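You operate a simulated robot arm through the tools that you are given. There is no shell and no other tool. Be economical: measure what you need, move in short steps, check, and stop when the job is done.

You are at the controls of a simulated two-armed robot. One attempt, no reset.

JOB
Tension the drive belt to 5 MM sag, clamp it, shut the guard.
Fine: the blue lock knob lies under the guard; the centrer isolator stays locked.

The check looks at the end state, three seconds after you hand in, the way a careful person would. Anything else that was tipped, shoved, dropped, spilled or broken makes it a failure.

ROBOT AND FRAMES
Two 7-joint arms with two-finger parallel grippers on one trunk, on a base that drives. Base frame: it is fixed to the floor where the robot stands at the start and does not move with it; the origin is under the middle of the robot, x ahead of it, y to its left, z up; the surface under the hand at the start is at about z = 880. Lengths are in mm, angles in degrees, forces in N, time in s.
The left shoulder is at the start at [50, 168, 1207], the right one opposite. With the tool pointing down near the work surface each hand reaches from about 200 to 660 mm from the robot's upright axis, wherever it stands, measured 20 degrees to its own side. Places, roughly: belt guard [700, -200, 1000]; black sag display [400, -100, 900]; blue lock knob [600, -100, 900]; centrer isolator [300, -300, 700]; yellow handwheel [500, -300, 900]. Payload 1.57 kg a hand.
Tool frame (each hand has its own): the origin (TCP) lies between the finger pads and is the grasp point; the fingertips stand 30 mm ahead of it; z points along the fingers, y is the line along which they close. Largest opening 80 mm; finger width 17, thickness 12; the body of the gripper, 40 by 82 mm, starts 80 mm behind the TCP.
Orientation is that of the tool frame in the base frame, as a unit quaternion [w, x, y, z]. With the fingers straight down and closing along the base's y, the tool's x points along the base's -x, its y along +y and its z along -z.

CONTROLS
- The arms move only by the tool step_arm. It takes "left_plan", "right_plan" or both (then of equal length, played together; a hand with none holds still); each is a list of rows, each a list of 6 numbers: the shift along the tool's x, y, z in units of 50 mm (1.0 is 50 mm), then the turn, a rotation vector about the tool's x, y, z in units of 6 degrees (1.0 is 6 degrees). In form: [[tx, ty, tz, rx, ry, rz], ...]. A call has 1 to 8 rows; each row shifts and turns the commanded pose from where the row before left it, along the tool's axes as they then stand. "left_gripper" and "right_gripper" are, for a hand that has rows, the finger opening in m, from 0 to 0.08, set as the call begins (left out, the last holds). A call with a number of a shift or a turn outside -1 to 1 is refused whole. Rows are played at 5 a second. More than 50 mm and 8.6 degrees between two rows, or a gripper value outside its range, and nothing of the call is played. A pose out of reach is approached as far as the arm can. The call stops where the force on the tool passes 90 N (or 10 N more than at its start, if that is more) or the arm is blocked; 0.2 s more then pass. The fingers move at their own pace (about 45 mm/s each) and stop on an object; they squeeze with about 33 N. The grip force told is the motor's: it shows also when the fingers shut on nothing. Time passes only in rows, and 0.2 s behind the last, so rows that do not move let the fingers close. It gives the time, the measured TCP pose, the force on the tool (base axes), the opening and the grip force at its end, in the units of the frame above (readings bear some noise), with the torque about the TCP (base axes, N m) and any sound that the robot's microphone picked up.
- Cameras (640 x 400 px; columns grow to the right, rows downward): "scene" is now at [121.3, -28.7, 1411.1]; the picture's right is [-0.32, -0.95, 0.00], its down [-0.60, 0.20, -0.78] and it looks along [0.73, -0.25, -0.63] (base axes); focal length 263 px, centre (320, 200). "left" rides on the left gripper at [72, 7, -122] in its tool frame; the picture's right is [-0.09, 1.00, 0.00], its down [-0.84, -0.08, -0.54] and it looks along [-0.54, -0.05, 0.84] (tool axes); focal length 238 px, centre (320, 200). "right" rides on the right gripper at [72, -7, -122] in its tool frame; the picture's right is [0.09, 1.00, 0.00], its down [-0.84, 0.08, -0.54] and it looks along [-0.54, 0.05, 0.84] (tool axes); focal length 238 px, centre (320, 200).
- grab_frame(camera): a new picture of that camera. No time passes.
- slide_trunk(by): slides the trunk up (or, below 0, down) by that many mm; the arms and the scene camera ride with it, the base frame stays. It gives what a move gives, with no picture.
- drive_base(legs): drives the robot by 1 to 6 legs, each [ahead, left, turn to the left] in mm, mm and degrees, along the robot's own axes; the way and the turn of a leg run together, so that a leg with both is an arc; at most 1500 mm and 180 degrees a leg. The arms and the cameras ride along, it lands a little off, and it stops where it bumps. It gives what a move gives.
- pan_tilt(pan, tilt): turns the head with the scene camera to pan (to the left, within 80 degrees either way) and tilt (down, from -29 to 69), counted from straight ahead of the robot. It gives what a move gives.
- probe_pixels(camera, pixels): for up to 12 pixels [column, row] of the newest picture of that camera ("zoom" is the newest enlarged one), the place [x, y, z] in the base frame of the surface seen there, good to about 3 mm. No time passes.
- zoom(camera, box): a new picture of the part [left, top, right, bottom] of that camera's present view, enlarged. No time passes.
- hand_in(): hands the job in; it is judged then, once.

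Work in short steps. Measure before you move; look again where a grasp or a placing could have gone wrong, and mend it. You have 80 turns and 70 pictures in all, those below and enlarged ones among them. Open the grippers and draw the arms clear of the work before you hand the job in, unless the task says otherwise; then end with one line.

The tools are called after ">>>" by a JSON object that holds its "api" and its "payload". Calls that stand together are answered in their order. step_arm: Moves the arms, as the interface text tells. Its arguments: {"type":"object","properties":{"left_plan":{"type":"array"},"left_gripper":{"type":"number"},"right_plan":{"type":"array"},"right_gripper":{"type":"number"}},"required":[]} The other tools are called the same way: slide_trunk (by) slides the trunk up or down; drive_base (legs) drives the base; pan_tilt (pan, tilt) turns the head that bears the scene camera; grab_frame (camera) takes a picture; probe_pixels (camera, pixels) gives the place of the surface under pixels of a picture; zoom (camera, box) takes an enlarged picture of a part of a camera's view; hand_in () hands the job in.

At the start:

```text
time_s: 0.0
left_ee_pos: [458.8, 76.9, 1001.4]
left_tcp_rot: [0.0, -0.001, 1.0, 0.001]
left_contact_force: [-1.3, 0.5, 0.1]
left_moment: [0.0, 0.02, 0.0]
left_width: 80.0
left_finger_force: 0.0
right_ee_pos: [354.7, -315.2, 1149.9]
right_tcp_rot: [0.0, 0.001, 1.0, 0.0]
right_contact_force: [0.2, -1.1, 0.1]
right_moment: [0.02, 0.03, -0.01]
right_width: 80.0
right_finger_force: 0.0
trunk travel left (down, up): [-375.0, 68.0]
robot x, y, heading: [-2.2, -0.9, -0.2]
head pan, tilt: [-18.7, 39.1]
```

scene: 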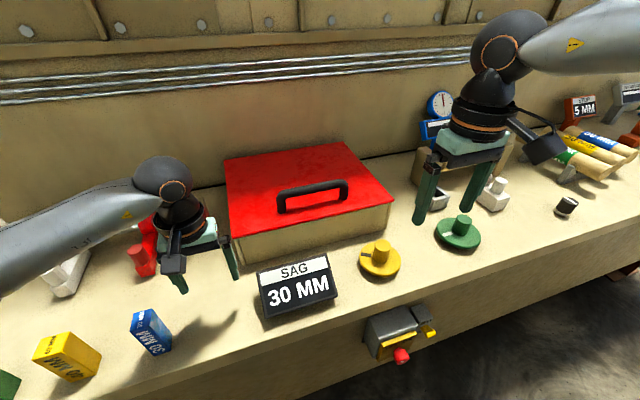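
right: 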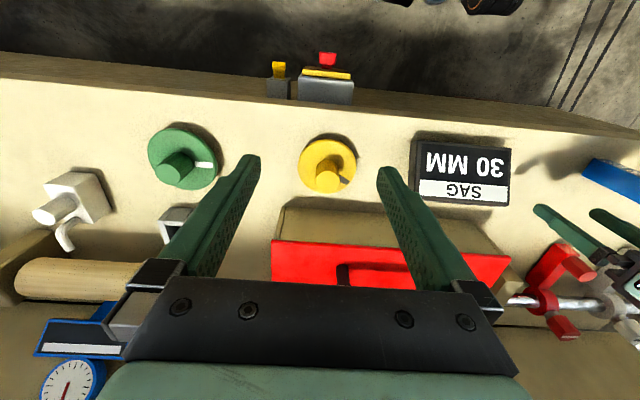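
left: 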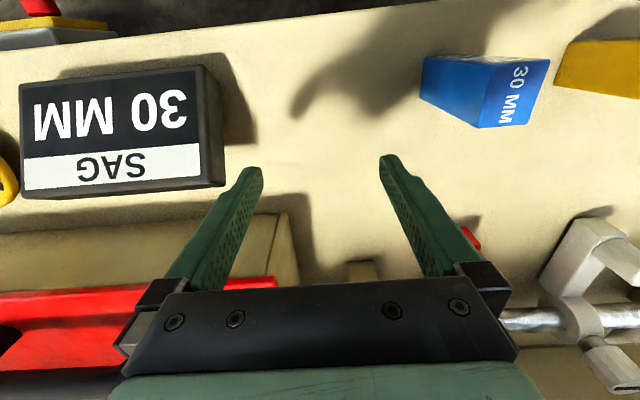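

The scene shows the red guard lid with its black handle (312,195), yellow handwheel (380,258), a green wheel (458,232) and the display at 30 MM (297,287). I measure the key points and zoom in for detail.

>>> {"api": "probe_pixels", "payload": {"camera": "scene", "pixels": [[225, 165], [343, 145], [390, 203], [232, 235], [312, 185], [280, 202], [345, 190], [380, 245], [380, 270], [297, 287], [464, 222], [402, 355]]}}

>>> {"api": "zoom", "payload": {"camera": "scene", "box": [200, 130, 420, 270]}}

>>> {"api": "zoom", "payload": {"camera": "scene", "box": [340, 210, 500, 310]}}

```text
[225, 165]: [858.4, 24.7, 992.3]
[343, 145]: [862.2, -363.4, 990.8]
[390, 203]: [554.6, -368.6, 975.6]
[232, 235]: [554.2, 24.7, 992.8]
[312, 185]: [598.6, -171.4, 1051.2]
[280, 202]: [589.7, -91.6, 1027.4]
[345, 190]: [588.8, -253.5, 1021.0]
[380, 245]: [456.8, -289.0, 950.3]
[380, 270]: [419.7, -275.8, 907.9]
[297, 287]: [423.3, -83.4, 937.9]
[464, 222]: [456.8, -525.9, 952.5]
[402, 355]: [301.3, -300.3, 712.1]
```

```text
2.86 times, centred on (310, 200) of scene
```

zoom: 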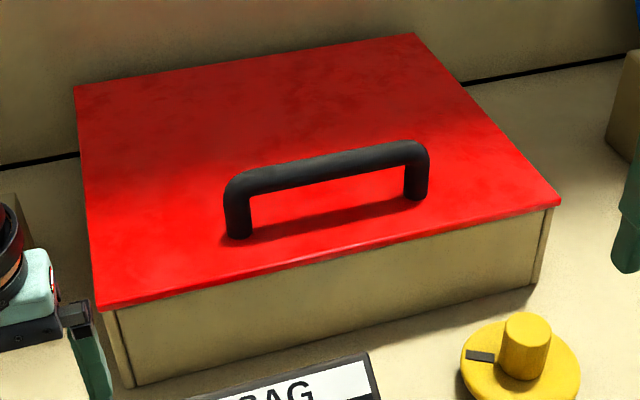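

```text
4.00 times, centred on (420, 260) of scene
```

zoom: 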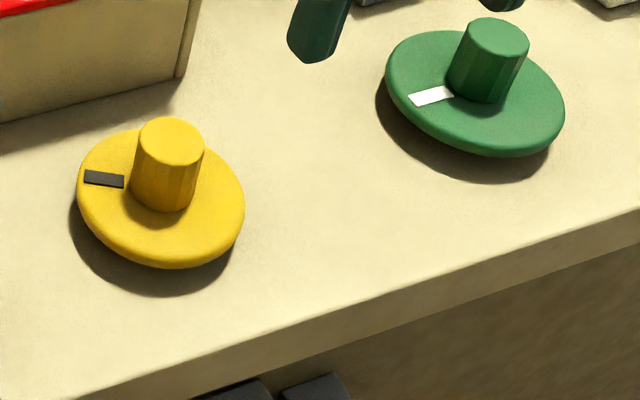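

The lid is hinged at the rear (x≈860), with the handle bar at about (597,-172,1045). I look at the right-hand items and the bench front before moving.

>>> {"api": "zoom", "payload": {"camera": "scene", "box": [400, 70, 640, 220]}}

>>> {"api": "zoom", "payload": {"camera": "scene", "box": [240, 240, 480, 390]}}

>>> {"api": "probe_pixels", "payload": {"camera": "scene", "pixels": [[300, 350], [210, 375], [285, 190], [338, 182], [280, 100], [280, 20], [500, 290], [450, 370]]}}

```text
2.67 times, centred on (520, 145) of scene
```

zoom: 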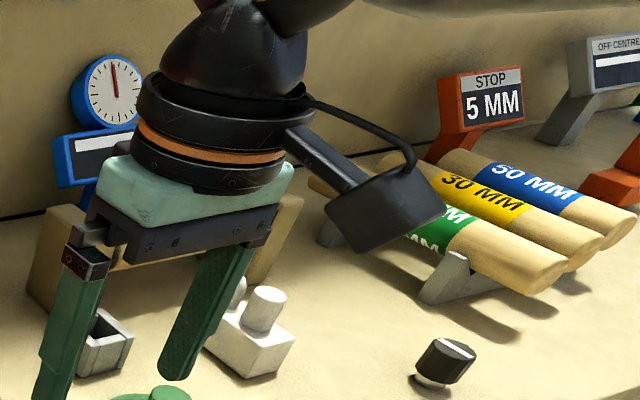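

```text
2.67 times, centred on (360, 315) of scene
```

zoom: 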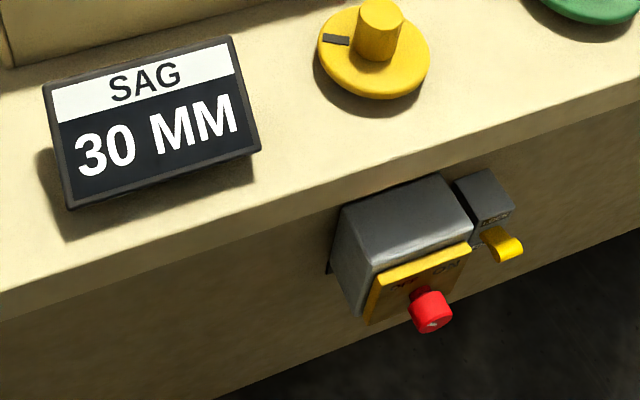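

```text
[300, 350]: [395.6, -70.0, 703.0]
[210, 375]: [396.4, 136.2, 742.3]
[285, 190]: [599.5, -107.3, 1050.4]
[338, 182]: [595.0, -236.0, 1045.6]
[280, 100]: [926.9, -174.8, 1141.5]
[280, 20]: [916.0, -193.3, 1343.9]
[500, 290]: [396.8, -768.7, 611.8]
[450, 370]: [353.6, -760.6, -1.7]
```

The yellow wheel and isolator are clear, and there are lookalike items on the right to avoid. I move the right hand above the handle and start turning it so the fingers close along x.

>>> {"api": "step_arm", "payload": {"right_plan": [[-0.8, 0.48, 0, 0, 0, 0], [-0.8, 0.48, 0, 0, 0, 0], [-0.8, 0.48, 0, 0, 0, 0], [-0.8, 0.48, 0, 0, 0, 0], [-0.8, 0.48, 0, 0, 0, 0], [-0.8, 0.46, 0, 0, 0, 0], [0, 0, 0, 0, 0, 1], [0, 0, 0, 0, 0, 1]], "right_gripper": 0.08}}

>>> {"api": "step_arm", "payload": {"right_plan": [[0, 0, 0, 0, 0, 1], [0, 0, 0, 0, 0, 1], [0, 0, 0, 0, 0, 1], [0, 0, 0, 0, 0, 1], [0, 0, 0, 0, 0, 1], [0, 0, 0, 0, 0, 1], [0, 0, 0, 0, 0, 1], [0, 0, 0, 0, 0, 1]]}}

>>> {"api": "step_arm", "payload": {"right_plan": [[0, 0, 0, 0, 0, 1], [0, 0, 0, 0, 0, 1], [0, 0, 0, 0, 0, 1], [0, 0, 0, 0, 0, 1], [0, 0, 0, 0, 0, 1], [0, 0, 0, 0, 0, 0]]}}

>>> {"api": "grab_frame", "payload": {"camera": "scene"}}

```text
time_s: 1.8
left_ee_pos: [458.8, 75.6, 999.5]
left_tcp_rot: [0.001, 0.001, 1.0, 0.001]
left_contact_force: [-0.2, -0.2, 0.2]
left_moment: [-0.01, 0.01, -0.01]
left_width: 80.0
left_finger_force: 0.1
right_ee_pos: [519.3, -218.3, 1143.4]
right_tcp_rot: [0.0, 0.105, 0.994, -0.001]
right_contact_force: [-0.3, 0.4, -0.4]
right_moment: [0.02, -0.01, 0.02]
right_width: 79.8
right_finger_force: 0.1
right hand out of reach, approached as far as the arm can: row 5, 6
trunk travel left (down, up): [-375.0, 68.0]
robot x, y, heading: [2.8, 2.0, -0.2]
head pan, tilt: [-18.7, 39.1]
```

```text
time_s: 3.6
left_ee_pos: [459.3, 75.2, 1000.4]
left_tcp_rot: [0.0, 0.0, 1.0, -0.001]
left_contact_force: [-0.3, 0.1, 0.5]
left_moment: [0.02, 0.02, 0.0]
left_width: 80.1
left_finger_force: 0.1
right_ee_pos: [519.0, -218.4, 1144.1]
right_tcp_rot: [0.0, 0.501, 0.865, -0.001]
right_contact_force: [0.2, -0.6, 0.6]
right_moment: [-0.01, -0.01, 0.02]
right_width: 80.0
right_finger_force: 0.0
trunk travel left (down, up): [-375.0, 68.0]
robot x, y, heading: [1.2, 0.6, 0.2]
head pan, tilt: [-18.7, 39.1]
```

```text
time_s: 5.0
left_ee_pos: [459.0, 76.0, 1000.5]
left_tcp_rot: [0.0, 0.0, 1.0, 0.0]
left_contact_force: [0.5, 0.1, -1.7]
left_moment: [0.01, -0.01, -0.04]
left_width: 80.1
left_finger_force: 0.0
right_ee_pos: [519.5, -219.4, 1143.2]
right_tcp_rot: [-0.001, 0.707, 0.707, -0.001]
right_contact_force: [-0.2, -0.2, 0.5]
right_moment: [0.06, 0.01, 0.04]
right_width: 80.0
right_finger_force: 0.1
trunk travel left (down, up): [-375.0, 68.0]
robot x, y, heading: [-0.6, -1.7, 0.3]
head pan, tilt: [-18.7, 39.1]
```

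```text
62 pictures are left
```

scene: 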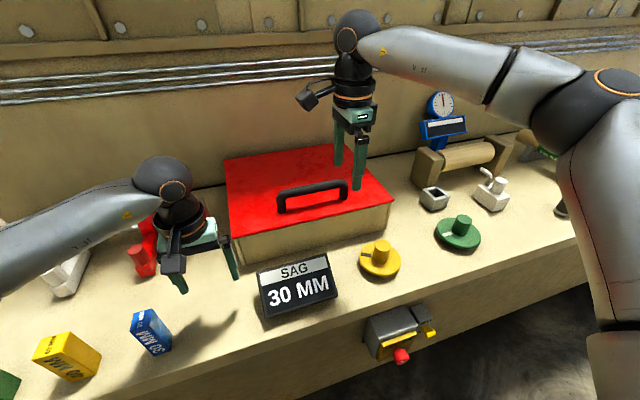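

The right hand is limited to about x=519 at this height. I look down to see how much room the base has in front of the bench and isolator.

>>> {"api": "pan_tilt", "payload": {"pan": -20, "tilt": 69}}

>>> {"api": "grab_frame", "payload": {"camera": "scene"}}

```text
time_s: 5.9
left_ee_pos: [458.5, 75.8, 1000.7]
left_tcp_rot: [0.0, 0.0, 1.0, 0.0]
left_contact_force: [-0.5, -0.3, -0.2]
left_moment: [0.0, -0.02, -0.01]
left_width: 80.2
left_finger_force: 0.0
right_ee_pos: [519.0, -218.5, 1143.8]
right_tcp_rot: [-0.001, 0.707, 0.707, 0.0]
right_contact_force: [0.3, 0.1, -0.3]
right_moment: [0.02, 0.01, 0.0]
right_width: 79.7
right_finger_force: 0.1
trunk travel left (down, up): [-375.0, 68.0]
robot x, y, heading: [-0.4, -1.4, 0.1]
head pan, tilt: [-20.0, 68.8]
```

```text
61 pictures are left
```

scene: 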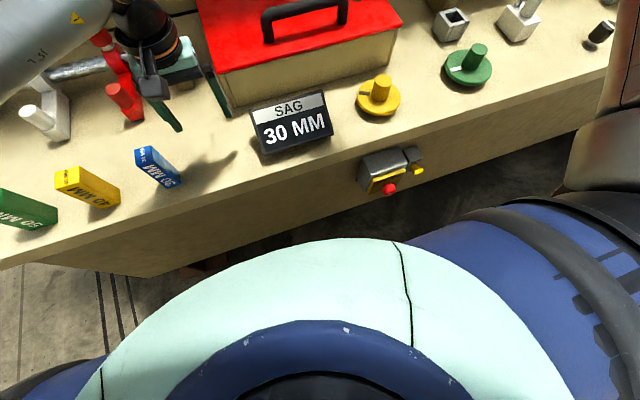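

>>> {"api": "probe_pixels", "payload": {"camera": "scene", "pixels": [[340, 242], [400, 245], [450, 232], [500, 212], [260, 255], [390, 190], [160, 310], [420, 235]]}}

```text
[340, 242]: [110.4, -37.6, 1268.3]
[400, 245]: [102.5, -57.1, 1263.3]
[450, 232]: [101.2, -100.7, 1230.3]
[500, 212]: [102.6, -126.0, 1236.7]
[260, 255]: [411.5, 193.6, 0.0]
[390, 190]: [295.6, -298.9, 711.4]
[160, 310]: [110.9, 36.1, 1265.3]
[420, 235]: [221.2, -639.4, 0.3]
```

The torso front is at x≈110 and the isolator's red button is at x≈296, so there is room. I raise and withdraw the left hand, then drive ahead 80 mm.

>>> {"api": "step_arm", "payload": {"left_plan": [[0, 0, -1, 0, 0, 0], [0, 0, -1, 0, 0, 0], [1, 0.5, -1, 0, 0, 0], [1, 0.5, 0, 0, 0, 0], [0, 0, 0, 0, 0, 0]]}}

>>> {"api": "drive_base", "payload": {"legs": [[80, 0, 0]]}}

>>> {"api": "grab_frame", "payload": {"camera": "scene"}}

```text
refused: row 3 steps farther than a row can; nothing moved
```

```text
time_s: 7.0
left_ee_pos: [538.6, 76.2, 999.4]
left_tcp_rot: [-0.001, 0.0, 1.0, 0.0]
left_contact_force: [1.4, -0.3, -0.9]
left_moment: [0.0, -0.02, 0.02]
left_width: 80.2
left_finger_force: 0.2
right_ee_pos: [600.3, -218.2, 1143.4]
right_tcp_rot: [0.001, 0.706, 0.708, 0.0]
right_contact_force: [0.3, -0.3, 0.2]
right_moment: [0.0, 0.01, -0.02]
right_width: 80.1
right_finger_force: 0.0
trunk travel left (down, up): [-375.0, 68.0]
robot x, y, heading: [82.7, 0.8, 0.1]
head pan, tilt: [-20.0, 68.8]
```

```text
60 pictures are left
```

scene: 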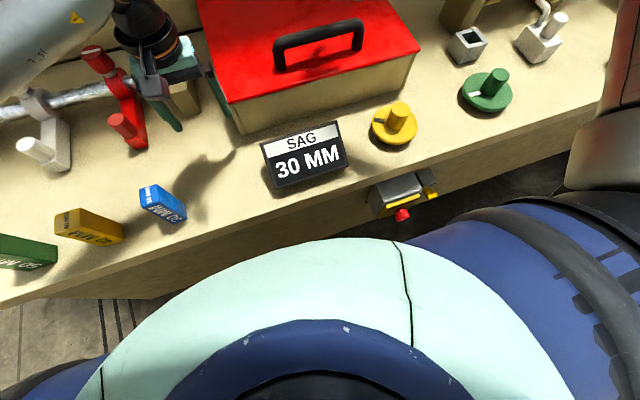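

The base moved 80 mm with no bump, though the left raise was refused. I raise the left hand with legal rows and withdraw it to the left and back.

>>> {"api": "step_arm", "payload": {"left_plan": [[0, 0, -1, 0, 0, 0], [0, 0, -1, 0, 0, 0], [0, 0, -1, 0, 0, 0], [0.9, 0.4, 0, 0, 0, 0], [0.9, 0.4, 0, 0, 0, 0], [0, 0, 0, 0, 0, 0]]}}

>>> {"api": "pan_tilt", "payload": {"pan": -20, "tilt": 40}}

>>> {"api": "zoom", "payload": {"camera": "scene", "box": [200, 100, 440, 250]}}

>>> {"api": "grab_frame", "payload": {"camera": "right"}}

```text
time_s: 8.4
left_ee_pos: [451.0, 115.9, 1152.0]
left_tcp_rot: [0.0, -0.001, 1.0, 0.0]
left_contact_force: [0.2, -0.3, -0.7]
left_moment: [-0.02, -0.01, 0.0]
left_width: 79.7
left_finger_force: 0.1
right_ee_pos: [600.0, -220.6, 1143.2]
right_tcp_rot: [0.001, 0.707, 0.707, 0.0]
right_contact_force: [-0.6, 0.8, -0.1]
right_moment: [0.01, 0.0, 0.0]
right_width: 80.0
right_finger_force: 0.0
trunk travel left (down, up): [-375.0, 68.0]
robot x, y, heading: [84.2, 4.5, -0.1]
head pan, tilt: [-20.0, 68.8]
```

```text
time_s: 9.3
left_ee_pos: [448.9, 116.9, 1151.2]
left_tcp_rot: [0.0, -0.001, 1.0, 0.0]
left_contact_force: [1.1, -0.9, 0.7]
left_moment: [0.02, -0.03, -0.01]
left_width: 80.0
left_finger_force: 0.0
right_ee_pos: [600.7, -218.7, 1143.2]
right_tcp_rot: [0.001, 0.707, 0.707, 0.001]
right_contact_force: [0.3, -0.4, -0.3]
right_moment: [-0.01, 0.0, -0.03]
right_width: 80.1
right_finger_force: 0.0
trunk travel left (down, up): [-375.0, 68.0]
robot x, y, heading: [79.8, 0.5, 0.1]
head pan, tilt: [-20.0, 40.0]
```

```text
2.67 times, centred on (320, 175) of scene
```

zoom: 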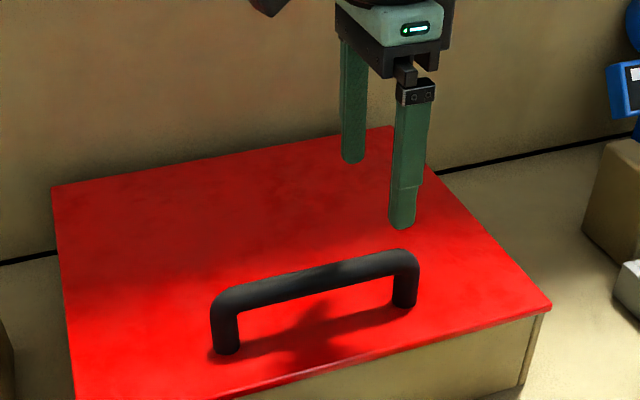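

```text
58 pictures are left
```

right: 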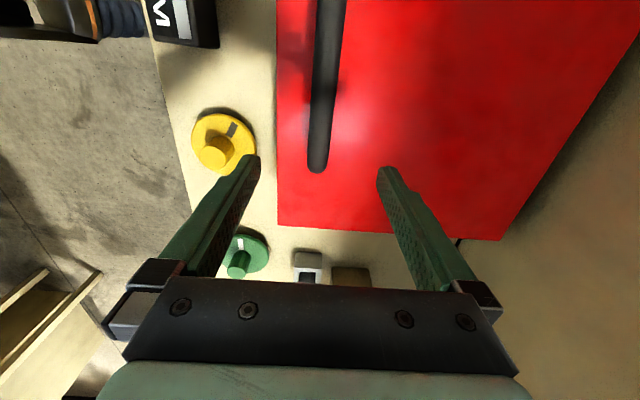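

The fingers straddle the bar line. I move +47 mm in y to the bar's middle, then down 100 mm.

>>> {"api": "step_arm", "payload": {"right_plan": [[0.94, 0, 0, 0, 0, 0], [0, 0, 1, 0, 0, 0], [0, 0, 0.6, 0, 0, 0], [0, 0, 0.38, 0, 0, 0], [0, 0, 0, 0, 0, 0]]}}

>>> {"api": "zoom", "payload": {"camera": "scene", "box": [200, 100, 440, 250]}}

```text
time_s: 10.5
left_ee_pos: [449.6, 116.9, 1151.4]
left_tcp_rot: [-0.001, 0.0, 1.0, 0.0]
left_contact_force: [0.4, -0.2, 0.2]
left_moment: [-0.01, -0.02, -0.01]
left_width: 80.1
left_finger_force: 0.2
right_ee_pos: [577.6, -190.0, 1041.0]
right_tcp_rot: [0.001, 0.707, 0.707, 0.003]
right_contact_force: [0.3, -0.2, -0.2]
right_moment: [0.01, 0.0, -0.01]
right_width: 79.8
right_finger_force: 0.1
right hand out of reach, approached as far as the arm can: row 1
trunk travel left (down, up): [-375.0, 68.0]
robot x, y, heading: [79.3, 3.2, -0.4]
head pan, tilt: [-20.0, 40.0]
```

```text
2.67 times, centred on (320, 175) of scene
```

zoom: 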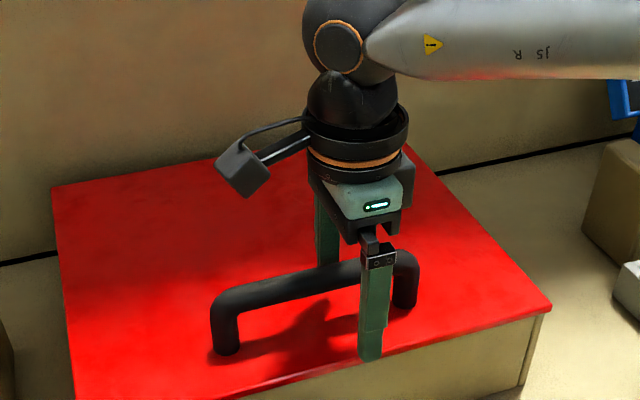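

The bar is between the fingers but the hand sits about 20 mm too near. I move +20 in x and +15 in y, then close.

>>> {"api": "step_arm", "payload": {"right_plan": [[0.15, 0.2, 0, 0, 0, 0], [0.15, 0.22, 0, 0, 0, 0], [0, 0, 0, 0, 0, 0]]}}

>>> {"api": "step_arm", "payload": {"right_plan": [[0, 0, 0, 0, 0, 0], [0, 0, 0, 0, 0, 0], [0, 0, 0, 0, 0, 0], [0, 0, 0, 0, 0, 0], [0, 0, 0, 0, 0, 0]], "right_gripper": 0.0}}

```text
time_s: 11.3
left_ee_pos: [449.1, 115.7, 1150.6]
left_tcp_rot: [0.0, 0.0, 1.0, 0.0]
left_contact_force: [-0.5, 0.4, 0.3]
left_moment: [0.01, 0.0, 0.01]
left_width: 80.0
left_finger_force: 0.1
right_ee_pos: [578.1, -190.7, 1041.2]
right_tcp_rot: [0.0, 0.707, 0.707, 0.002]
right_contact_force: [-0.5, -0.5, -0.5]
right_moment: [0.0, 0.0, 0.02]
right_width: 80.2
right_finger_force: 0.0
right hand out of reach, approached as far as the arm can: row 1, 2
trunk travel left (down, up): [-375.0, 68.0]
robot x, y, heading: [79.0, -1.5, -0.1]
head pan, tilt: [-20.0, 40.0]
```

```text
time_s: 12.5
left_ee_pos: [457.4, 118.3, 1147.9]
left_tcp_rot: [-0.004, 0.0, 1.0, 0.0]
left_contact_force: [-0.5, 0.7, 0.4]
left_moment: [0.0, 0.01, -0.02]
left_width: 80.1
left_finger_force: 0.0
right_ee_pos: [595.7, -191.1, 1040.9]
right_tcp_rot: [0.009, 0.709, 0.705, 0.011]
right_contact_force: [65.0, 4.9, 0.3]
right_moment: [-0.97, -0.17, 0.18]
right_width: 30.9
right_finger_force: 32.8
trunk travel left (down, up): [-375.0, 68.0]
robot x, y, heading: [78.9, -0.7, 0.1]
head pan, tilt: [-20.0, 40.0]
```

The fingers hold the bar, but the arm is being pulled (65 N) at its reach limit. I open slightly and tilt the hand forward about the bar, which gives it more reach.

>>> {"api": "step_arm", "payload": {"right_plan": [[0, 0, 0, 0, 0, 0], [0, 0, 0, 0, 0, 0]], "right_gripper": 0.07}}

>>> {"api": "step_arm", "payload": {"right_plan": [[0, 0, -0.1, -1, 0, 0], [0, 0, 0, -1, 0, 0], [0, 0, 0, -1, 0, 0], [0, 0, 0, -1, 0, 0], [0, 0, 0, 0, 0, 0]]}}

>>> {"api": "zoom", "payload": {"camera": "scene", "box": [200, 100, 440, 250]}}

```text
time_s: 13.1
left_ee_pos: [449.3, 116.5, 1151.7]
left_tcp_rot: [0.001, 0.0, 1.0, 0.0]
left_contact_force: [0.5, 0.1, 0.0]
left_moment: [0.04, -0.02, -0.03]
left_width: 80.3
left_finger_force: 0.0
right_ee_pos: [576.5, -191.6, 1041.5]
right_tcp_rot: [0.0, 0.707, 0.708, -0.001]
right_contact_force: [-0.2, -0.4, 0.3]
right_moment: [0.01, -0.02, 0.03]
right_width: 70.2
right_finger_force: 0.0
trunk travel left (down, up): [-375.0, 68.0]
robot x, y, heading: [78.8, 0.6, -0.0]
head pan, tilt: [-20.0, 40.0]
```

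```text
time_s: 14.3
left_ee_pos: [450.9, 117.4, 1151.3]
left_tcp_rot: [-0.001, 0.0, 1.0, 0.0]
left_contact_force: [-0.4, 0.5, 0.6]
left_moment: [0.01, 0.02, -0.03]
left_width: 80.1
left_finger_force: 0.1
right_ee_pos: [579.0, -192.0, 1046.9]
right_tcp_rot: [0.147, 0.692, 0.691, 0.148]
right_contact_force: [0.0, 0.7, 0.7]
right_moment: [-0.01, 0.02, 0.01]
right_width: 70.1
right_finger_force: 0.0
trunk travel left (down, up): [-375.0, 68.0]
robot x, y, heading: [80.3, 1.1, -0.1]
head pan, tilt: [-20.0, 40.0]
```

```text
2.67 times, centred on (320, 175) of scene
```

zoom: 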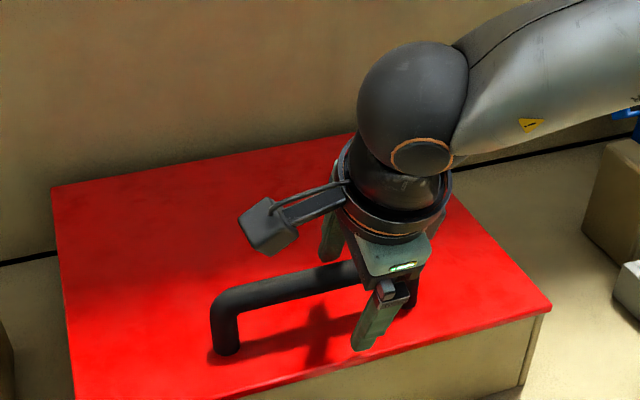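

Tilted 24° freely. I shift +20 in x, -5 in z and +15 in y onto the bar, then close.

>>> {"api": "step_arm", "payload": {"right_plan": [[0.15, 0.16, 0.12, 0, 0, 0], [0.15, 0.16, 0.12, 0, 0, 0], [0, 0, 0, 0, 0, 0]]}}

>>> {"api": "step_arm", "payload": {"right_plan": [[0, 0, 0, 0, 0, 0], [0, 0, 0, 0, 0, 0], [0, 0, 0, 0, 0, 0], [0, 0, 0, 0, 0, 0], [0, 0, 0, 0, 0, 0]], "right_gripper": 0.0}}

```text
time_s: 15.1
left_ee_pos: [449.3, 116.8, 1151.1]
left_tcp_rot: [0.0, 0.0, 1.0, -0.001]
left_contact_force: [0.1, 0.7, -0.5]
left_moment: [-0.03, 0.01, 0.01]
left_width: 80.0
left_finger_force: 0.1
right_ee_pos: [599.0, -175.9, 1042.4]
right_tcp_rot: [0.147, 0.692, 0.691, 0.147]
right_contact_force: [-0.6, 0.6, 0.2]
right_moment: [0.01, 0.04, -0.01]
right_width: 69.9
right_finger_force: 0.0
trunk travel left (down, up): [-375.0, 68.0]
robot x, y, heading: [82.9, -0.9, 0.0]
head pan, tilt: [-20.0, 40.0]
```

```text
time_s: 16.3
left_ee_pos: [450.2, 117.2, 1151.2]
left_tcp_rot: [-0.001, 0.0, 1.0, 0.0]
left_contact_force: [0.0, -0.3, 0.2]
left_moment: [-0.05, 0.01, 0.0]
left_width: 80.1
left_finger_force: 0.0
right_ee_pos: [597.9, -177.0, 1041.9]
right_tcp_rot: [0.148, 0.691, 0.692, 0.147]
right_contact_force: [0.4, 0.3, -0.3]
right_moment: [0.02, 0.01, 0.02]
right_width: 21.9
right_finger_force: 33.9
trunk travel left (down, up): [-375.0, 68.0]
robot x, y, heading: [79.1, -0.6, 0.2]
head pan, tilt: [-20.0, 40.0]
```

Gripped cleanly at width 22 with no load. I lift along the hinge arc (hinge ≈(860,985)), two 6° rows first as a test.

>>> {"api": "step_arm", "payload": {"right_plan": [[0, 0.356, -0.435, -1, 0, 0], [0, 0.356, -0.435, -1, 0, 0]]}}

>>> {"api": "grab_frame", "payload": {"camera": "scene"}}

```text
time_s: 16.9
left_ee_pos: [450.1, 117.1, 1151.8]
left_tcp_rot: [0.0, 0.0, 1.0, 0.0]
left_contact_force: [0.4, 0.7, 0.2]
left_moment: [-0.01, 0.03, -0.01]
left_width: 79.8
left_finger_force: 0.1
right_ee_pos: [608.4, -177.3, 1096.8]
right_tcp_rot: [0.218, 0.673, 0.673, 0.218]
right_contact_force: [-2.0, 1.2, -9.4]
right_moment: [-0.44, 0.28, -0.34]
right_width: 21.8
right_finger_force: 34.8
trunk travel left (down, up): [-375.0, 68.0]
robot x, y, heading: [80.5, -3.0, 0.3]
head pan, tilt: [-20.0, 40.0]
```

```text
55 pictures are left
```

scene: 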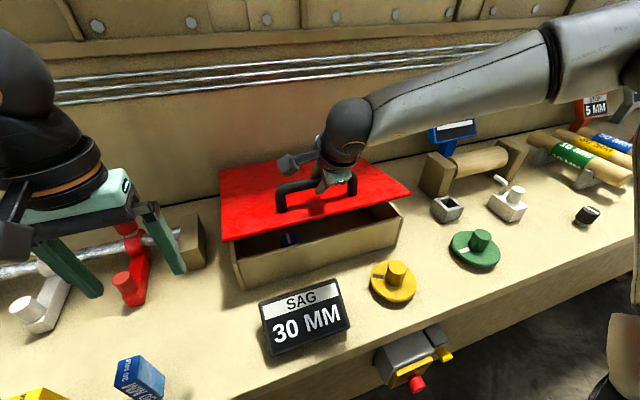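

The lid rises with about 10 N load. I continue the arc.

>>> {"api": "step_arm", "payload": {"right_plan": [[0, 0.356, -0.435, -1, 0, 0], [0, 0.356, -0.435, -1, 0, 0], [0, 0.356, -0.435, -1, 0, 0], [0, 0.356, -0.435, -1, 0, 0], [0, 0.356, -0.435, -1, 0, 0], [0, 0.356, -0.435, -1, 0, 0]]}}

>>> {"api": "grab_frame", "payload": {"camera": "scene"}}

```text
time_s: 18.3
left_ee_pos: [449.2, 117.5, 1149.9]
left_tcp_rot: [0.0, 0.001, 1.0, 0.0]
left_contact_force: [-0.5, -0.1, -0.8]
left_moment: [0.0, 0.01, 0.03]
left_width: 79.7
left_finger_force: 0.1
right_ee_pos: [574.3, -178.1, 1260.2]
right_tcp_rot: [0.417, 0.571, 0.571, 0.417]
right_contact_force: [0.0, 0.0, 0.2]
right_moment: [-0.04, -0.02, -0.02]
right_width: 0.3
right_finger_force: 21.7
trunk travel left (down, up): [-375.0, 68.0]
robot x, y, heading: [80.8, 4.6, -0.1]
head pan, tilt: [-20.0, 40.0]
```

```text
54 pictures are left
```

scene: 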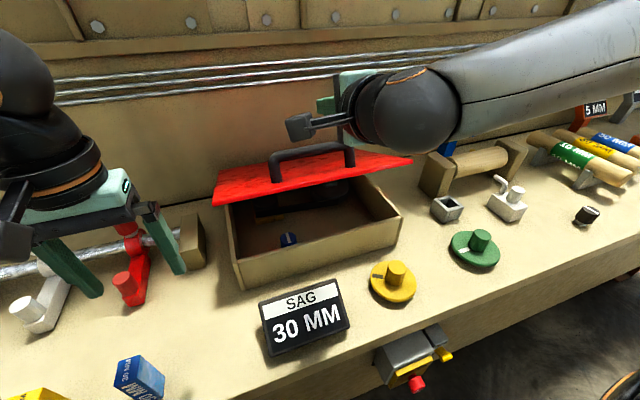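

My tilt direction was wrong for the lid (its outside faces the wall as it opens), and the fingers slipped off the bar. The lid seems to have stayed ajar, so I check that it holds and measure its front edge.

>>> {"api": "step_arm", "payload": {"right_plan": [[0, -0.3, -1, 0, 0, 0], [0, 0, 0, 0, 0, 0], [0, 0, 0, 0, 0, 0]], "right_gripper": 0.0}}

>>> {"api": "grab_frame", "payload": {"camera": "scene"}}

>>> {"api": "probe_pixels", "payload": {"camera": "scene", "pixels": [[213, 203], [300, 183], [410, 163], [290, 239], [245, 175], [236, 240], [398, 200]]}}

```text
refused: row 1 steps farther than a row can; nothing moved
```

```text
53 pictures are left
```

scene: 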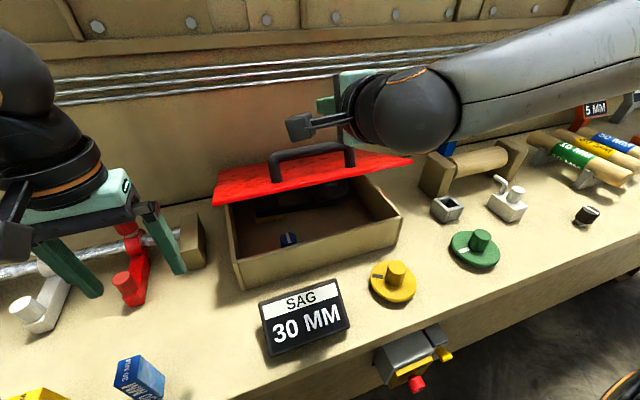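

```text
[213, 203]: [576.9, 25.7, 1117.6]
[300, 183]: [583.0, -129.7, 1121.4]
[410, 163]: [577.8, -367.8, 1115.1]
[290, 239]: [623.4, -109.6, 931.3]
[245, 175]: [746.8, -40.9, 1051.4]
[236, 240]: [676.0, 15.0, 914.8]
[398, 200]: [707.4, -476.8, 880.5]
```

The lid stands ajar at about 25° (edge at x≈577, z≈1117), with the blue knob at (623,-110,931). I withdraw the hand, lower it in front of the edge and check that the lid holds.

>>> {"api": "step_arm", "payload": {"right_plan": [[0, -0.278, -0.856, 0, 0, 0], [0, -0.278, -0.856, 0, 0, 0], [0, -0.9, 0.294, 0, 0, 0], [0, -0.9, 0.294, 0, 0, 0], [0, -0.9, 0.294, 0, 0, 0], [0, -0.9, 0.294, 0, 0, 0], [0, 0, 0, 0, 0, 0]], "right_gripper": 0.0}}

>>> {"api": "grab_frame", "payload": {"camera": "scene"}}

```text
time_s: 19.9
left_ee_pos: [448.5, 116.9, 1151.2]
left_tcp_rot: [0.0, -0.001, 1.0, 0.001]
left_contact_force: [0.7, 0.1, -0.6]
left_moment: [0.01, 0.01, -0.02]
left_width: 80.2
left_finger_force: 0.0
right_ee_pos: [533.9, -157.6, 1092.8]
right_tcp_rot: [0.416, 0.572, 0.571, 0.417]
right_contact_force: [0.8, 0.6, 0.2]
right_moment: [-0.01, 0.01, 0.0]
right_width: 0.0
right_finger_force: 21.2
right hand out of reach, approached as far as the arm can: row 2, 3, 4, 5
trunk travel left (down, up): [-375.0, 68.0]
robot x, y, heading: [79.5, 0.8, 0.0]
head pan, tilt: [-20.0, 40.0]
```

```text
52 pictures are left
```

scene: 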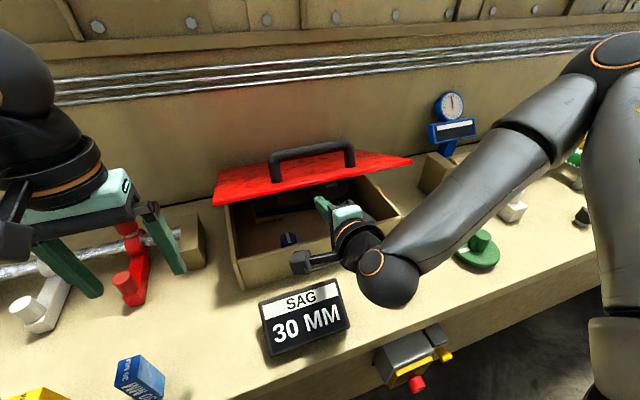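

The lid stays put by itself. I slide the closed fingertips under the edge, then push up and back along the arc.

>>> {"api": "step_arm", "payload": {"right_plan": [[0, -0.01, 0.74, 0, 0, 0], [0, -0.01, 0.74, 0, 0, 0], [0, 0.83, -0.02, 0, 0, 0], [0, 0.65, 0.19, 0, 0, 0], [0, 0.65, 0.19, 0, 0, 0], [0, 0.54, 0.37, 0, 0, 0], [0, 0.54, 0.37, 0, 0, 0], [0, 0, 0, 0, 0, 0]]}}

>>> {"api": "grab_frame", "payload": {"camera": "scene"}}

```text
time_s: 21.7
left_ee_pos: [449.4, 117.1, 1151.1]
left_tcp_rot: [0.0, -0.001, 1.0, 0.0]
left_contact_force: [-0.3, 0.6, 0.0]
left_moment: [-0.01, 0.01, -0.02]
left_width: 79.8
left_finger_force: 0.1
right_ee_pos: [670.7, -158.7, 1227.6]
right_tcp_rot: [0.416, 0.572, 0.571, 0.417]
right_contact_force: [0.2, 0.7, 0.5]
right_moment: [-0.01, 0.0, 0.0]
right_width: 0.0
right_finger_force: 22.0
right hand out of reach, approached as far as the arm can: row 1, 2
trunk travel left (down, up): [-375.0, 68.0]
robot x, y, heading: [82.3, -1.5, -0.3]
head pan, tilt: [-20.0, 40.0]
```

```text
51 pictures are left
```

scene: 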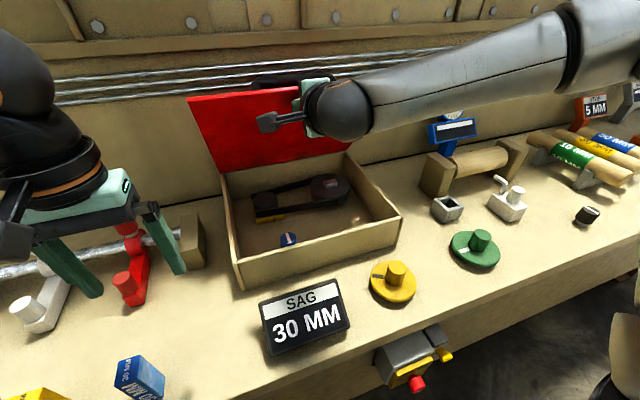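

The lid is wide open now, with no load on the hand. I measure its angle and zoom into the box.

>>> {"api": "probe_pixels", "payload": {"camera": "scene", "pixels": [[192, 102], [222, 170], [255, 140], [350, 152], [288, 239], [330, 190], [270, 205]]}}

>>> {"api": "zoom", "payload": {"camera": "scene", "box": [210, 150, 410, 275]}}

```text
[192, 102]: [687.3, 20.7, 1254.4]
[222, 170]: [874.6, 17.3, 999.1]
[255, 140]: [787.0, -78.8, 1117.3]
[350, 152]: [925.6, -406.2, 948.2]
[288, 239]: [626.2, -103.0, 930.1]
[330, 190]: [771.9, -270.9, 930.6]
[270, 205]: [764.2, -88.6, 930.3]
```

```text
3.20 times, centred on (310, 212) of scene
```

zoom: 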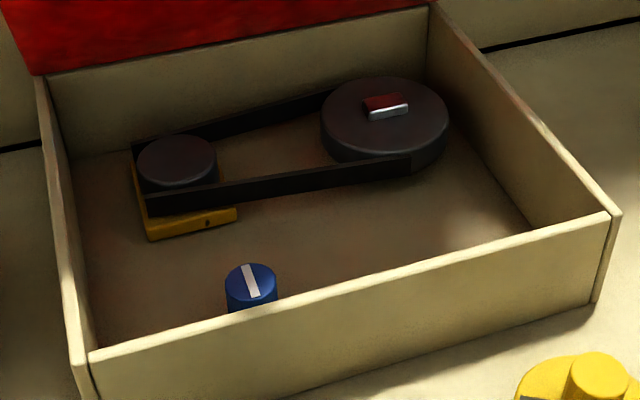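

The lid is at 57° now. I push it another 20° so there is room over the knob.

>>> {"api": "step_arm", "payload": {"right_plan": [[0, 0.43, 0.6, 0, 0, 0], [0, 0.43, 0.6, 0, 0, 0], [0, 0.4, 0.6, 0, 0, 0], [0, 0, 0, 0, 0, 0]]}}

>>> {"api": "grab_frame", "payload": {"camera": "scene"}}

>>> {"api": "probe_pixels", "payload": {"camera": "scene", "pixels": [[200, 75], [193, 85], [250, 130]]}}

```text
time_s: 22.7
left_ee_pos: [444.5, 119.1, 1153.9]
left_tcp_rot: [0.003, -0.001, 1.0, -0.001]
left_contact_force: [-0.3, -1.9, -0.3]
left_moment: [0.03, 0.03, -0.01]
left_width: 79.8
left_finger_force: 0.1
right_ee_pos: [756.6, -161.3, 1254.9]
right_tcp_rot: [0.41, 0.569, 0.579, 0.416]
right_contact_force: [-44.8, 13.4, -17.7]
right_moment: [0.01, 0.56, 0.26]
right_width: 0.2
right_finger_force: 21.4
right hand out of reach, approached as far as the arm can: row 3
trunk travel left (down, up): [-375.0, 68.0]
robot x, y, heading: [78.0, 2.0, 0.1]
head pan, tilt: [-20.0, 40.0]
```

```text
49 pictures are left
```

scene: 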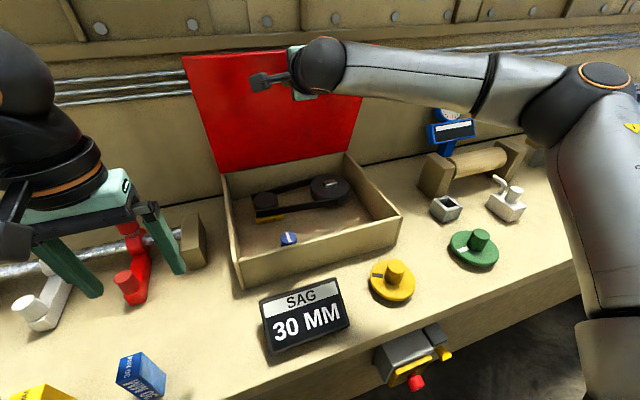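

```text
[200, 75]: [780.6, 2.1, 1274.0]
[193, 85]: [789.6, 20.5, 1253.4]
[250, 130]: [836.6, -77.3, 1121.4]
```

The lid is against its stop at about 74°. I back the hand off and return it to pointing down, ending above the yellow handwheel.

>>> {"api": "step_arm", "payload": {"right_plan": [[0, -0.3, -0.94, 0, 0, 0], [0, -0.3, -0.94, 0, 0, 0], [0, -0.15, -0.47, 1, 0, 0], [0, -0.2, -0.46, 1, 0, 0], [0, -0.25, -0.43, 1, 0, 0], [0, -0.29, -0.4, 1, 0, 0], [0, -0.33, -0.37, 1, 0, 0], [0, -0.37, -0.33, 1, 0, 0]]}}

>>> {"api": "step_arm", "payload": {"right_plan": [[-0.43, -0.42, 0.31, 1, 0, 0], [-0.43, -0.39, 0.35, 1, 0, 0], [-0.43, -0.35, 0.39, 1, 0, 0], [-0.43, -0.31, 0.43, 1, 0, 0], [-0.43, -0.26, 0.46, 1, 0, 0], [-0.43, -0.21, 0.48, 1, 0, 0], [0, 0, 0, 0, 0, 0]], "right_gripper": 0.08}}

>>> {"api": "grab_frame", "payload": {"camera": "scene"}}

```text
time_s: 24.5
left_ee_pos: [448.8, 115.9, 1150.9]
left_tcp_rot: [0.0, 0.0, 1.0, 0.0]
left_contact_force: [0.5, -0.2, -0.5]
left_moment: [0.0, -0.04, -0.01]
left_width: 79.9
left_finger_force: 0.0
right_ee_pos: [517.5, -172.5, 1260.3]
right_tcp_rot: [0.218, 0.672, 0.673, 0.219]
right_contact_force: [0.3, 1.1, 0.3]
right_moment: [0.01, -0.02, -0.03]
right_width: 0.0
right_finger_force: 21.6
trunk travel left (down, up): [-375.0, 68.0]
robot x, y, heading: [75.3, 0.1, -0.0]
head pan, tilt: [-20.0, 40.0]
```

```text
time_s: 26.1
left_ee_pos: [449.7, 118.3, 1150.6]
left_tcp_rot: [0.0, -0.001, 1.0, 0.0]
left_contact_force: [0.1, 0.9, 0.7]
left_moment: [0.02, -0.02, -0.03]
left_width: 79.8
left_finger_force: 0.0
right_ee_pos: [469.3, -301.2, 1109.7]
right_tcp_rot: [0.0, 0.708, 0.707, 0.0]
right_contact_force: [-0.2, 0.1, -0.6]
right_moment: [-0.01, -0.02, 0.0]
right_width: 79.9
right_finger_force: 0.0
trunk travel left (down, up): [-375.0, 68.0]
robot x, y, heading: [80.5, 0.3, -0.1]
head pan, tilt: [-20.0, 40.0]
```

```text
48 pictures are left
```

scene: 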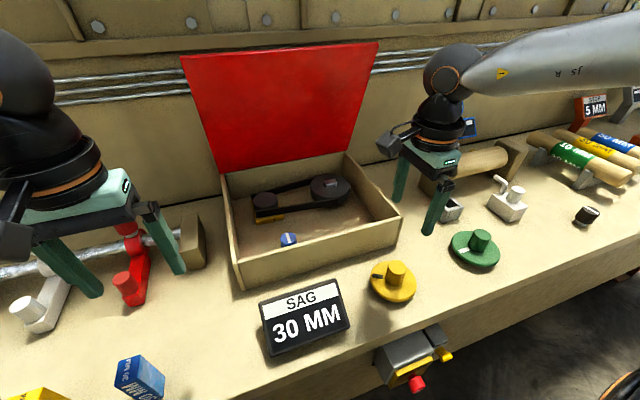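

The lid stays open. I measure the yellow wheel's hub precisely.

>>> {"api": "zoom", "payload": {"camera": "scene", "box": [350, 245, 430, 310]}}

>>> {"api": "probe_pixels", "payload": {"camera": "scene", "pixels": [[396, 266], [389, 265], [404, 267], [396, 262], [397, 276], [378, 276], [390, 297], [412, 288]]}}

```text
6.15 times, centred on (390, 278) of scene
```

zoom: 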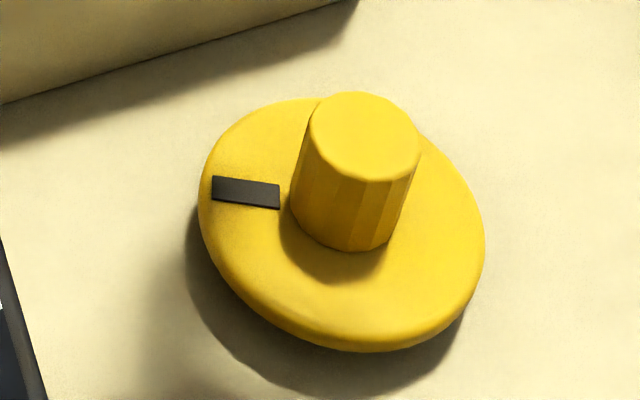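

```text
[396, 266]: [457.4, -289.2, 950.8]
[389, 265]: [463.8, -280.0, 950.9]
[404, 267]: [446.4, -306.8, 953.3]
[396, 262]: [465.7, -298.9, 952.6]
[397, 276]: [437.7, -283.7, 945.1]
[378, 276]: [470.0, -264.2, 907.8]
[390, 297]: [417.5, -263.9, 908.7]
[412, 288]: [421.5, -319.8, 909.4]
```

The hub centre is about (453,-291), top z 951, about 36 mm across. I go over it and descend to TCP z≈946.

>>> {"api": "step_arm", "payload": {"right_plan": [[0.2, -0.33, 0, 0, 0, 0], [0, 0, 0.9, 0, 0, 0], [0, 0, 0.9, 0, 0, 0], [0, 0, 0.9, 0, 0, 0], [0, 0, 0.55, 0, 0, 0], [0, 0, 0, 0, 0, 0]]}}

>>> {"api": "zoom", "payload": {"camera": "scene", "box": [330, 200, 458, 280]}}

>>> {"api": "grab_frame", "payload": {"camera": "right"}}

```text
time_s: 27.5
left_ee_pos: [449.7, 116.5, 1151.3]
left_tcp_rot: [0.001, -0.001, 1.0, 0.0]
left_contact_force: [0.3, -0.3, -0.4]
left_moment: [-0.02, -0.02, -0.02]
left_width: 80.0
left_finger_force: 0.0
right_ee_pos: [453.9, -287.2, 948.3]
right_tcp_rot: [0.001, 0.707, 0.707, 0.001]
right_contact_force: [-0.5, -0.8, -0.2]
right_moment: [-0.01, 0.0, 0.04]
right_width: 79.8
right_finger_force: 0.1
trunk travel left (down, up): [-375.0, 68.0]
robot x, y, heading: [79.5, -0.5, 0.1]
head pan, tilt: [-20.0, 40.0]
```

```text
5.00 times, centred on (394, 240) of scene
```

zoom: 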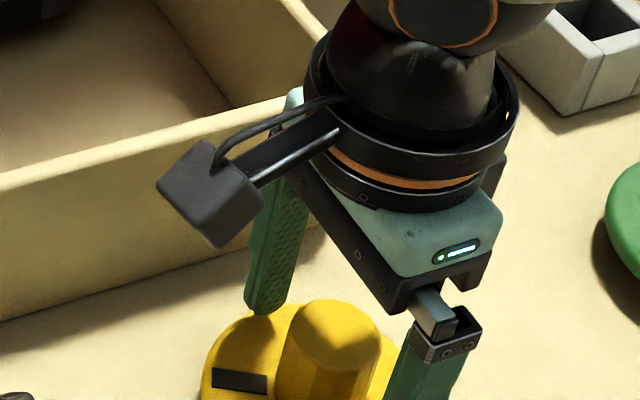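

```text
45 pictures are left
```

right: 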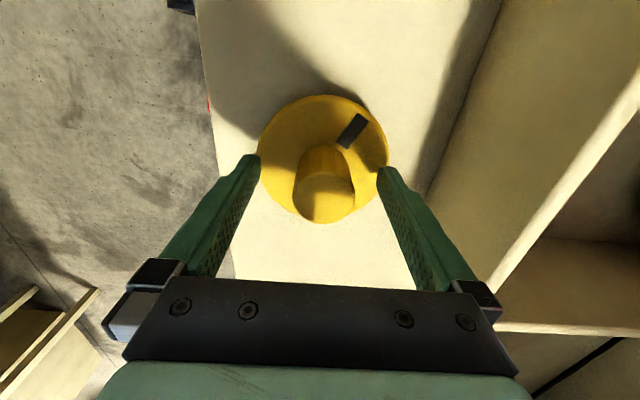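

The hub top at (325,195) in the hand camera coincides with the TCP (321,192). I close on it.

>>> {"api": "step_arm", "payload": {"right_plan": [[0, 0, 0.1, 0, 0, 0], [0, 0, 0, 0, 0, 0], [0, 0, 0, 0, 0, 0], [0, 0, 0, 0, 0, 0], [0, 0, 0, 0, 0, 0]], "right_gripper": 0.0}}

>>> {"api": "step_arm", "payload": {"right_plan": [[0, 0, 0, 0, 0, -1], [0, 0, 0, 0, 0, -1], [0, 0, 0, 0, 0, -1], [0, 0, 0, 0, 0, -1], [0, 0, 0, 0, 0, 0]]}}

>>> {"api": "grab_frame", "payload": {"camera": "scene"}}

```text
time_s: 28.7
left_ee_pos: [451.0, 116.1, 1151.0]
left_tcp_rot: [0.0, 0.0, 1.0, -0.001]
left_contact_force: [0.4, -0.4, 0.8]
left_moment: [-0.01, -0.01, 0.02]
left_width: 80.0
left_finger_force: 0.0
right_ee_pos: [454.3, -288.4, 943.7]
right_tcp_rot: [0.001, 0.707, 0.707, 0.002]
right_contact_force: [10.9, -0.9, 1.1]
right_moment: [0.19, 0.37, -0.12]
right_width: 37.4
right_finger_force: 36.9
trunk travel left (down, up): [-375.0, 68.0]
robot x, y, heading: [81.7, -1.3, -0.2]
head pan, tilt: [-20.0, 40.0]
```

```text
time_s: 29.9
left_ee_pos: [450.4, 116.9, 1151.3]
left_tcp_rot: [0.001, -0.001, 1.0, 0.0]
left_contact_force: [0.8, -1.6, -0.3]
left_moment: [0.0, -0.02, 0.02]
left_width: 80.0
left_finger_force: 0.0
right_ee_pos: [452.7, -289.4, 941.8]
right_tcp_rot: [-0.002, 0.544, 0.839, 0.0]
right_contact_force: [8.2, -0.2, -1.0]
right_moment: [0.1, -0.09, -0.99]
right_width: 37.0
right_finger_force: 43.7
trunk travel left (down, up): [-375.0, 68.0]
robot x, y, heading: [79.7, -0.1, 0.1]
head pan, tilt: [-20.0, 40.0]
```

```text
44 pictures are left
```

scene: 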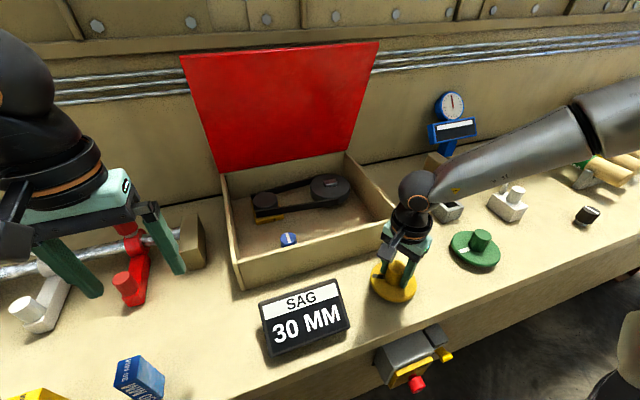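

Counter-clockwise 24° met 1 Nm and the display still shows 30. I try the other way, clockwise by 48°.

>>> {"api": "step_arm", "payload": {"right_plan": [[0, 0, 0, 0, 0, 1], [0, 0, 0, 0, 0, 1], [0, 0, 0, 0, 0, 1], [0, 0, 0, 0, 0, 1], [0, 0, 0, 0, 0, 1], [0, 0, 0, 0, 0, 1], [0, 0, 0, 0, 0, 1], [0, 0, 0, 0, 0, 1]]}}

>>> {"api": "zoom", "payload": {"camera": "scene", "box": [240, 210, 480, 360]}}

```text
time_s: 31.7
left_ee_pos: [450.9, 115.8, 1150.6]
left_tcp_rot: [-0.001, 0.0, 1.0, 0.0]
left_contact_force: [1.1, -0.7, 0.1]
left_moment: [0.0, 0.0, -0.04]
left_width: 80.0
left_finger_force: 0.1
right_ee_pos: [455.2, -289.7, 941.4]
right_tcp_rot: [0.001, 0.839, 0.544, 0.001]
right_contact_force: [21.6, -1.0, 3.1]
right_moment: [-0.04, 1.09, 0.56]
right_width: 37.4
right_finger_force: 43.4
trunk travel left (down, up): [-375.0, 68.0]
robot x, y, heading: [80.6, 1.7, 0.2]
head pan, tilt: [-20.0, 40.0]
```

```text
2.67 times, centred on (360, 285) of scene
```

zoom: 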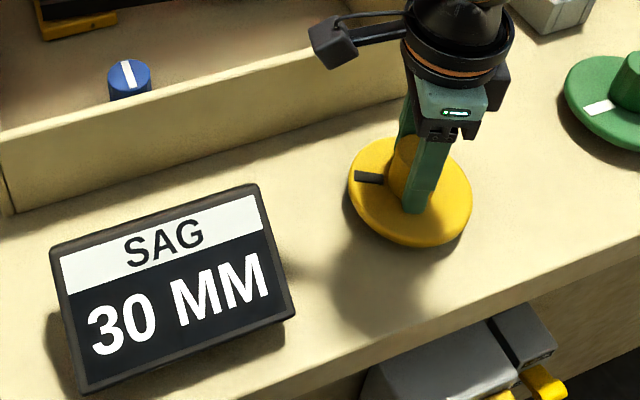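

The wheel mark has not moved in either direction: the fingers slip, so the wheel is probably held by the blue lock. I release the wheel, rise, and look closely at the knob.

>>> {"api": "step_arm", "payload": {"right_plan": [[0, 0, 0, 0, 0, 0], [0, 0, 0, 0, 0, 0], [0, 0, -0.8, 0, 0, -1], [0, 0, -0.8, 0, 0, -1], [0, 0, -0.8, 0, 0, -1], [0, 0, -0.8, 0, 0, -1]], "right_gripper": 0.08}}

>>> {"api": "pan_tilt", "payload": {"pan": -15, "tilt": 50}}

>>> {"api": "grab_frame", "payload": {"camera": "scene"}}

```text
time_s: 33.1
left_ee_pos: [449.3, 117.7, 1151.4]
left_tcp_rot: [0.0, 0.0, 1.0, 0.001]
left_contact_force: [1.2, -0.3, 0.6]
left_moment: [0.01, 0.01, 0.0]
left_width: 79.8
left_finger_force: 0.0
right_ee_pos: [453.0, -289.4, 1102.2]
right_tcp_rot: [0.0, 0.707, 0.707, 0.0]
right_contact_force: [-0.4, -0.3, -0.7]
right_moment: [0.0, 0.03, 0.0]
right_width: 80.2
right_finger_force: 0.0
trunk travel left (down, up): [-375.0, 68.0]
robot x, y, heading: [80.9, 2.1, -0.2]
head pan, tilt: [-20.0, 40.0]
```

```text
time_s: 33.9
left_ee_pos: [449.3, 116.8, 1151.1]
left_tcp_rot: [-0.001, 0.001, 1.0, -0.001]
left_contact_force: [0.3, 0.7, 0.4]
left_moment: [0.0, 0.0, 0.0]
left_width: 79.9
left_finger_force: 0.1
right_ee_pos: [453.5, -288.4, 1101.7]
right_tcp_rot: [0.001, 0.707, 0.707, -0.001]
right_contact_force: [-0.3, 0.0, 0.4]
right_moment: [0.03, 0.0, 0.01]
right_width: 79.9
right_finger_force: 0.1
trunk travel left (down, up): [-375.0, 68.0]
robot x, y, heading: [81.1, 2.5, 0.1]
head pan, tilt: [-15.0, 50.0]
```

```text
42 pictures are left
```

scene: 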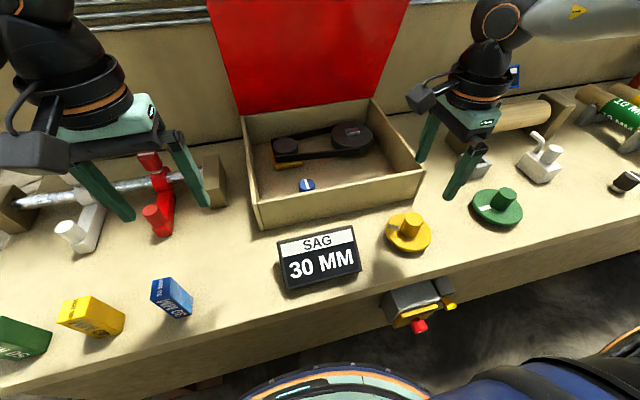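

>>> {"api": "zoom", "payload": {"camera": "scene", "box": [264, 150, 344, 200]}}

>>> {"api": "zoom", "payload": {"camera": "scene", "box": [370, 200, 450, 260]}}

>>> {"api": "probe_pixels", "payload": {"camera": "scene", "pixels": [[306, 183], [301, 183], [311, 184], [306, 180], [306, 187], [330, 190], [340, 205]]}}

```text
8.00 times, centred on (304, 175) of scene
```

zoom: 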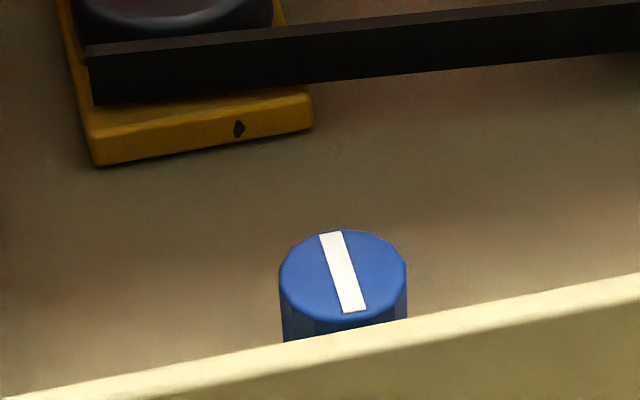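

```text
6.67 times, centred on (410, 230) of scene
```

zoom: 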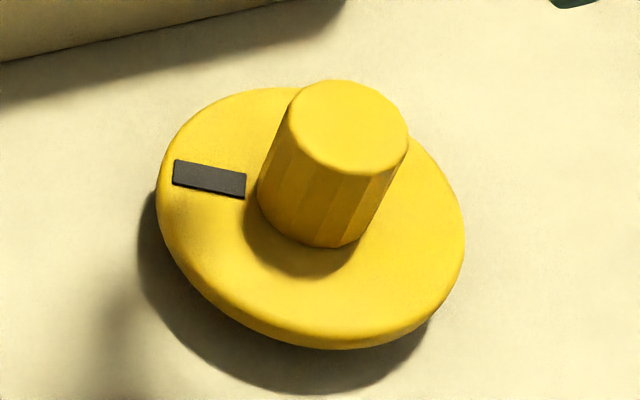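

```text
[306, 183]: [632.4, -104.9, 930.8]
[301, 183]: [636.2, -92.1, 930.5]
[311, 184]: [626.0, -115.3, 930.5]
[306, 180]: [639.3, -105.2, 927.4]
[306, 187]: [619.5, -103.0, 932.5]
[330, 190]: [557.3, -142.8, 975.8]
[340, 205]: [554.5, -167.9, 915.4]
```

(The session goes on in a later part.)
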